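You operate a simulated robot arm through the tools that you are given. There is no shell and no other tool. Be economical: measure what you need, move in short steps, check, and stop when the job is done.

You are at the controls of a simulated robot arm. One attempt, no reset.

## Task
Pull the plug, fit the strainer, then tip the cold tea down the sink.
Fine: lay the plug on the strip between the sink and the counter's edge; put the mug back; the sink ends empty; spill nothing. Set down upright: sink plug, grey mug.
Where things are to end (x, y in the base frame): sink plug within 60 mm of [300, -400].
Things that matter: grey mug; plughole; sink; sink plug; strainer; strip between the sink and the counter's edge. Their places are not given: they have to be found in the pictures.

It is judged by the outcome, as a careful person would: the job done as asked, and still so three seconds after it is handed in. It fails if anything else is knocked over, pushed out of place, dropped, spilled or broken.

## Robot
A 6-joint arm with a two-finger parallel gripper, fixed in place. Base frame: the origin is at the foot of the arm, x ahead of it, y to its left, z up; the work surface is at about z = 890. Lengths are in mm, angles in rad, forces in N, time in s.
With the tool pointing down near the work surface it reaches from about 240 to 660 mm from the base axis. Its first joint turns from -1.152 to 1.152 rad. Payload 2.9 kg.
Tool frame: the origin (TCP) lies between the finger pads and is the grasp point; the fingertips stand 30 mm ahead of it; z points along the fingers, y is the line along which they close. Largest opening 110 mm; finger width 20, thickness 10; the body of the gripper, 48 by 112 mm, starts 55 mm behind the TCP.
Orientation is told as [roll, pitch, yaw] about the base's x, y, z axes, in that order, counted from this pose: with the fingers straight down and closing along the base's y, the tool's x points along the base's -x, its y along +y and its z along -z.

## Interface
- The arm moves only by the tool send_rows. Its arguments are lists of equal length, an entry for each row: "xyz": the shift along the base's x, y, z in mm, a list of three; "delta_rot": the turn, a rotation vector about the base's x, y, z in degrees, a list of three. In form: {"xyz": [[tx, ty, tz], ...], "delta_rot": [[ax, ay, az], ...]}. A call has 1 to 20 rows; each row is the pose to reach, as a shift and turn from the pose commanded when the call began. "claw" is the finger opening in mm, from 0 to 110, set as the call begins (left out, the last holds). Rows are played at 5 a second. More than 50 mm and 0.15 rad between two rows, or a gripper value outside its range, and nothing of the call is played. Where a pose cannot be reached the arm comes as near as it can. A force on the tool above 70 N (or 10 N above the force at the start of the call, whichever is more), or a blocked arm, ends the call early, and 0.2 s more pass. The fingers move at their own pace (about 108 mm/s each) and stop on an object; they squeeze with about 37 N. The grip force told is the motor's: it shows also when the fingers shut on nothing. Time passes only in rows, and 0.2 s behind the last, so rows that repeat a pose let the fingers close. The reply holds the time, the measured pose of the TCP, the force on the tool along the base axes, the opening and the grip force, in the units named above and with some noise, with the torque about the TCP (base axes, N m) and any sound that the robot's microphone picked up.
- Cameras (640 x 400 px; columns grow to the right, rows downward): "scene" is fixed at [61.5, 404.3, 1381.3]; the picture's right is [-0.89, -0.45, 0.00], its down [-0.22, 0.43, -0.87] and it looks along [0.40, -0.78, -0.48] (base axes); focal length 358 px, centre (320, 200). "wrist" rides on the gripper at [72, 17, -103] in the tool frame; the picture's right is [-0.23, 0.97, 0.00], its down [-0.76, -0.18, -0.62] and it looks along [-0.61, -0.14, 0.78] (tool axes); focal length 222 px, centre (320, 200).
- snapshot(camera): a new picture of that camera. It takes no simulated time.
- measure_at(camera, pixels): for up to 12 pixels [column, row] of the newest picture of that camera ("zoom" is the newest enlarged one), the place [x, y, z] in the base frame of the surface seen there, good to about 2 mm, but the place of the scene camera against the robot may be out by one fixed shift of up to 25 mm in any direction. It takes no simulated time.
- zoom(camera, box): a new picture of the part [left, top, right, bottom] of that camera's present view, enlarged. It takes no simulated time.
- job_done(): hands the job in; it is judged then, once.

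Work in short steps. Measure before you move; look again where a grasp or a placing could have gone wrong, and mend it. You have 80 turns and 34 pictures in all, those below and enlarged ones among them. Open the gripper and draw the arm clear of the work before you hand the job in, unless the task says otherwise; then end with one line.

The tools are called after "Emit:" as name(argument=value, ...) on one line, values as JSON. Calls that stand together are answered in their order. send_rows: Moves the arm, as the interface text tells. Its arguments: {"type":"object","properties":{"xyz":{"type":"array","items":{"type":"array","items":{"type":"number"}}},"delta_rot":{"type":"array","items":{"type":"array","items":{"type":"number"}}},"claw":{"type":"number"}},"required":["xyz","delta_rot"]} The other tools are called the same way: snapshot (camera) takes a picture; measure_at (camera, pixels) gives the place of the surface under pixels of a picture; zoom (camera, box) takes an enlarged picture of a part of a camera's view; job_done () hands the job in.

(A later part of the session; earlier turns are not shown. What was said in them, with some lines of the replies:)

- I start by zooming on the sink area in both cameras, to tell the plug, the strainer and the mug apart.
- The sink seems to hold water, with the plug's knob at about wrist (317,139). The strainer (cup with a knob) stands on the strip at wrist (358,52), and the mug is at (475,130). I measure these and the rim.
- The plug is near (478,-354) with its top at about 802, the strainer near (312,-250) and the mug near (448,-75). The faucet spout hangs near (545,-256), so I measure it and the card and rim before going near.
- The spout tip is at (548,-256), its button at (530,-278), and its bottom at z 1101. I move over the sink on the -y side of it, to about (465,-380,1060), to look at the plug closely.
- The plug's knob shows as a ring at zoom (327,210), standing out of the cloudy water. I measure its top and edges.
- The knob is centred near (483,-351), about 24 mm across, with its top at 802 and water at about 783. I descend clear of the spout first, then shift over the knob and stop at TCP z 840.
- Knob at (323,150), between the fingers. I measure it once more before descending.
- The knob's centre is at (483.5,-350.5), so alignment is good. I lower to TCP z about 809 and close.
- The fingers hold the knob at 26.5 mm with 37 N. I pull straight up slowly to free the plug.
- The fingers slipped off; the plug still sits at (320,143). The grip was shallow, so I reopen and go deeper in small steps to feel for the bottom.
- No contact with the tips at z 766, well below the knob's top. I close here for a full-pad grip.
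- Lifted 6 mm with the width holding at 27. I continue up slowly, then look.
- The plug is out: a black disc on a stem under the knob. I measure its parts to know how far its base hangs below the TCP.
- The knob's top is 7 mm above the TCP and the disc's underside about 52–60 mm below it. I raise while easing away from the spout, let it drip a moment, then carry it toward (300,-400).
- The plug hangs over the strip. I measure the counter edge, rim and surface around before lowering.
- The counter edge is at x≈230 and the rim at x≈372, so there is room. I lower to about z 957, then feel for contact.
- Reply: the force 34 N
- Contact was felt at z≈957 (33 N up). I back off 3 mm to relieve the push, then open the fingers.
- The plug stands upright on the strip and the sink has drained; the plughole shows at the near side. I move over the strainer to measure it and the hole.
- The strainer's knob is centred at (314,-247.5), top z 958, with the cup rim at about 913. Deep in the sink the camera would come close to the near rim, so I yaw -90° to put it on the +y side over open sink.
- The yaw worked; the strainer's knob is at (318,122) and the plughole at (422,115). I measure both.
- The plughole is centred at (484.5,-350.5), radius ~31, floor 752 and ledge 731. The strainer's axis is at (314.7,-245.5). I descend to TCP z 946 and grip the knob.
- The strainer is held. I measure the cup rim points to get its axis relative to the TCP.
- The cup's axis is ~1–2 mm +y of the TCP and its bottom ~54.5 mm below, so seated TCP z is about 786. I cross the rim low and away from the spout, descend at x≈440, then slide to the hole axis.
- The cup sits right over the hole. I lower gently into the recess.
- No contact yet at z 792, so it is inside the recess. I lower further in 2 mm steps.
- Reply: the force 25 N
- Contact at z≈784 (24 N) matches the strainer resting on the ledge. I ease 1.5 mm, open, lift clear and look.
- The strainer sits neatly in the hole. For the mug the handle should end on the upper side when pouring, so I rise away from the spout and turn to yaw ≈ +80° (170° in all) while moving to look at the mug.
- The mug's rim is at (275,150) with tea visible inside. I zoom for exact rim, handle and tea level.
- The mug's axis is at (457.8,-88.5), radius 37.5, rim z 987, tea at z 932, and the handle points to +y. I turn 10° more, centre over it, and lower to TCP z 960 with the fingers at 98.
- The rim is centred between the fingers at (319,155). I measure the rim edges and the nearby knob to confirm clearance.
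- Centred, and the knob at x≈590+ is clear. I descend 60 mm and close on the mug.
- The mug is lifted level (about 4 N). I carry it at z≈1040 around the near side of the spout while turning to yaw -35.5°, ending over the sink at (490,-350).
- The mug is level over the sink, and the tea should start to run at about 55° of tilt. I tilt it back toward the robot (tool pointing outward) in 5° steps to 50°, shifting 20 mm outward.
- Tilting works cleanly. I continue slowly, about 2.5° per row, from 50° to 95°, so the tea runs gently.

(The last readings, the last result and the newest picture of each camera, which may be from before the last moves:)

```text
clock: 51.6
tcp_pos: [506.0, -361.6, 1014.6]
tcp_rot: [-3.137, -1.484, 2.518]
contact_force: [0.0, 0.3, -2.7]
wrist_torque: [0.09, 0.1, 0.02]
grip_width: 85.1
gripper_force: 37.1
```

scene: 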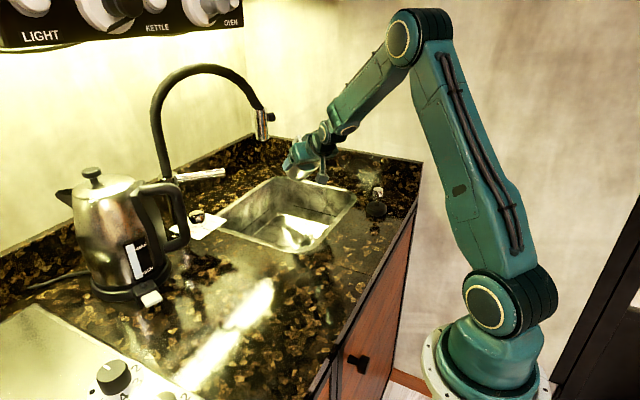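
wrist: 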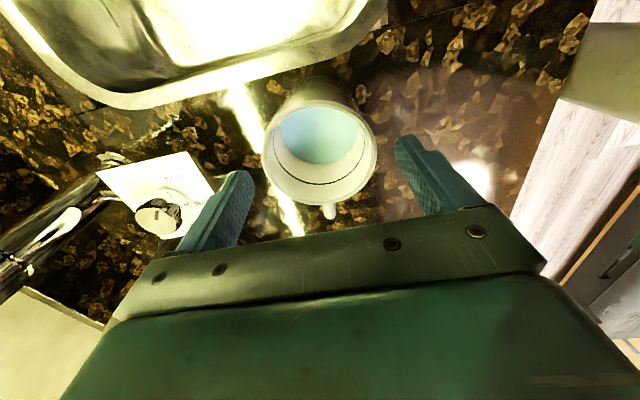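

Weight has fallen to ~2.7 N. I tilt further to 112° while raising 50 mm for wrist clearance, dwell to drain, then look into the mug.

Emit:
send_rows(xyz=[[0, 0, 10], [0, 0, 20], [0, 0, 30], [0, 0, 40], [0, 0, 50], [0, 0, 50], [0, 0, 50], [0, 0, 50], [0, 0, 50], [0, 0, 50], [0, 0, 50], [0, 0, 50], [0, 0, 50], [0, 0, 50]], delta_rot=[[0, 0, 0], [-2.03, -2.85, 0], [-4.07, -5.7, 0], [-6.1, -8.55, 0], [-8.13, -11.4, 0], [-10.17, -14.25, 0], [-12.78, -17.9, 0], [-15.7, -22, 0], [-15.7, -22, 0], [-15.7, -22, 0], [-15.7, -22, 0], [-15.7, -22, 0], [-15.7, -22, 0], [-15.7, -22, 0]])

Emit:
snapshot(camera="wrist")

```text
clock: 54.6
tcp_pos: [506.9, -362.4, 1063.7]
tcp_rot: [-3.142, -1.012, 2.521]
contact_force: [0.4, 0.8, -3.2]
wrist_torque: [0.06, 0.06, 0.01]
grip_width: 84.8
gripper_force: 36.8
```

```text
4 pictures are left
```

wrist: 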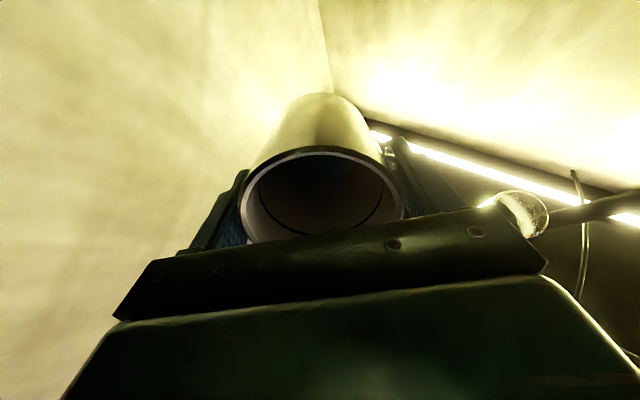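

The mug looks empty at ~122° tilt. I tilt it back upright along the reverse path, lowering and moving back away from the spout.

Emit:
send_rows(xyz=[[0, 0, 0], [0, 0, 0], [0, 0, 0], [0, 0, -10], [0, 0, -20], [0, 0, -30], [0, 0, -40], [0, 0, -50], [-2, 2, -50], [-4, 3, -50], [-6, 5, -50], [-8, 6, -50], [-10, 8, -50], [-12, 9, -50], [-14, 11, -50], [-16, 12, -50]], delta_rot=[[4.431, 6.208, 0], [8.86, 12.42, 0], [13.29, 18.62, 0], [17.72, 24.83, 0], [22.16, 31.04, 0], [26.59, 37.25, 0], [31.02, 43.46, 0], [35.45, 49.66, 0], [39.88, 55.87, 0], [44.31, 62.08, 0], [48.74, 68.29, 0], [53.17, 74.5, 0], [57.6, 80.7, 0], [62.03, 86.91, 0], [66.47, 93.12, 0], [70.9, 99.33, 0]])

```text
clock: 58.0
tcp_pos: [490.2, -349.7, 1015.4]
tcp_rot: [0.002, 0.003, -0.618]
contact_force: [1.2, 0.2, -3.0]
wrist_torque: [0.02, 0.01, 0.03]
grip_width: 85.0
gripper_force: 36.8
```

The mug is upright again. I retrace the carry path back over its old place, turning back to yaw +90°.

Emit:
send_rows(xyz=[[0, 0, 10], [0, 0, 20], [-20, 0, 25], [-37, 2, 25], [-52, 7, 25], [-67, 17, 25], [-77, 37, 25], [-86, 62, 25], [-94, 87, 25], [-100, 112, 25], [-100, 137, 25], [-90, 162, 25], [-77, 187, 25], [-62, 212, 25], [-47, 237, 25], [-32, 262, 25], [-32, 262, 10], [-32, 262, -10], [-32, 262, -30], [-32, 262, -30]], delta_rot=[[0, 0, 5.5], [0, 0, 13.5], [0, 0, 21.5], [0, 0, 29.5], [0, 0, 37.5], [0, 0, 45.5], [0, 0, 53.5], [0, 0, 61.5], [0, 0, 69.5], [0, 0, 77.5], [0, 0, 85.5], [0, 0, 93.5], [0, 0, 101.5], [0, 0, 109.5], [0, 0, 117.5], [0, 0, 125.5], [0, 0, 125.5], [0, 0, 125.5], [0, 0, 125.5], [0, 0, 125.5]])

Emit:
send_rows(xyz=[[0, 0, -10], [0, 0, -18], [0, 0, -22], [0, 0, -24]], delta_rot=[[0, 0, 0], [0, 0, 0], [0, 0, 0], [0, 0, 0]])

```text
clock: 62.2
tcp_pos: [457.5, -90.1, 985.3]
tcp_rot: [0.0, -0.001, 1.571]
contact_force: [-0.7, 0.3, -3.3]
wrist_torque: [-0.01, -0.01, 0.02]
grip_width: 84.7
gripper_force: 37.3
```

```text
clock: 63.2
tcp_pos: [456.9, -89.0, 961.0]
tcp_rot: [0.0, 0.001, 1.572]
contact_force: [-0.4, -0.2, -0.5]
wrist_torque: [-0.02, 0.03, 0.03]
grip_width: 85.0
gripper_force: 37.8
```

The force has dropped to about zero, so the mug is touching down. I lower 1 mm more to seat it, then release and rise.

Emit:
send_rows(xyz=[[0, 0, -1], [0, 0, -1]], delta_rot=[[0, 0, 0], [0, 0, 0]])

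Emit:
send_rows(xyz=[[0, 0, 0], [0, 0, 0], [0, 0, 0]], delta_rot=[[0, 0, 0], [0, 0, 0], [0, 0, 0]], claw=100)

Emit:
send_rows(xyz=[[0, 0, 20], [0, 0, 45], [0, 0, 80], [0, 0, 120], [-20, 0, 160], [-50, 0, 190], [-90, -10, 210]], delta_rot=[[0, 0, 0], [0, 0, 0], [0, 0, 0], [0, 0, 0], [0, 0, 0], [0, 0, 0], [0, 0, 0]])

Emit:
zoom(camera="scene", box=[170, 150, 410, 300])

Emit:
snapshot(camera="wrist")

```text
clock: 63.8
tcp_pos: [458.6, -88.9, 960.3]
tcp_rot: [-0.003, 0.002, 1.569]
contact_force: [-3.7, -2.0, 14.8]
wrist_torque: [0.43, 0.37, 0.2]
grip_width: 84.7
gripper_force: 37.3
```

```text
clock: 64.6
tcp_pos: [457.6, -88.1, 959.7]
tcp_rot: [0.0, 0.0, 1.57]
contact_force: [-0.1, 0.8, -0.4]
wrist_torque: [0.0, -0.01, 0.01]
grip_width: 99.9
gripper_force: 0.0
```

```text
clock: 66.2
tcp_pos: [367.5, -96.6, 1171.0]
tcp_rot: [-0.001, 0.0, 1.571]
contact_force: [-1.3, -0.1, 0.3]
wrist_torque: [-0.02, -0.01, 0.01]
grip_width: 99.9
gripper_force: 0.1
```

```text
2.67 times, centred on (290, 225) of scene
```

zoom: 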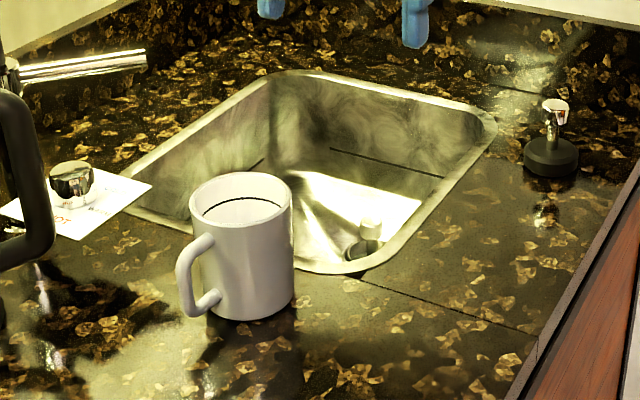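

```text
2 pictures are left
```

wrist: 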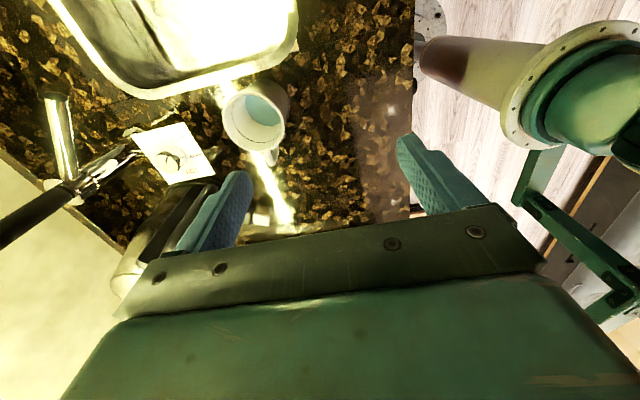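

There is still a teal patch inside the mug at (260,112). I measure its depth: tea was at 932, an empty bottom would be near 895.

Emit:
measure_at(camera="wrist", pixels=[[258, 108], [265, 112], [255, 102], [270, 105], [252, 115], [245, 92]])

Emit:
zoom(camera="wrist", box=[205, 70, 309, 135])

```text
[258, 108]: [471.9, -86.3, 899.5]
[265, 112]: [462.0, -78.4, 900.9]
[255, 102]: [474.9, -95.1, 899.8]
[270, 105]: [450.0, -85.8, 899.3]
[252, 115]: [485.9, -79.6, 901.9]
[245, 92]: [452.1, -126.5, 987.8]
```

```text
6.15 times, centred on (257, 102) of wrist
```

zoom: 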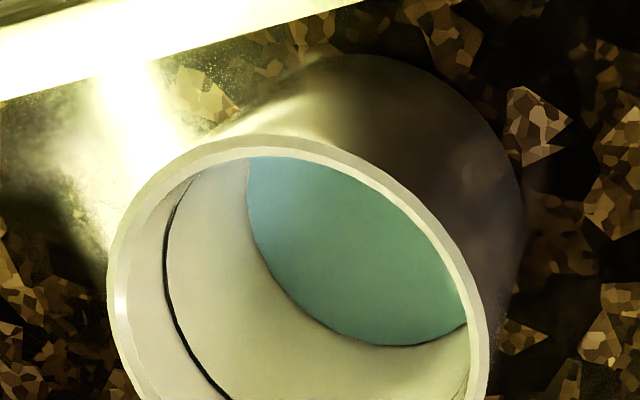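

The surface in the mug is now at about 900, which fits the bare bottom (tea was at 932), and the mug stands in its old place. The scene view shows the plug upright on the strip, the strainer in the hole, an empty sink and a dry counter. The gripper is open and the arm clear, so I hand the job in.

Emit:
job_done()

```text
The job is handed in.
```

The plug is on the strip at about (300, -400), the strainer is in the plughole, the tea went down the sink, and the mug is back upright in its place; I saw no spills, and judged the mug empty from its interior depth and the 122° tip.
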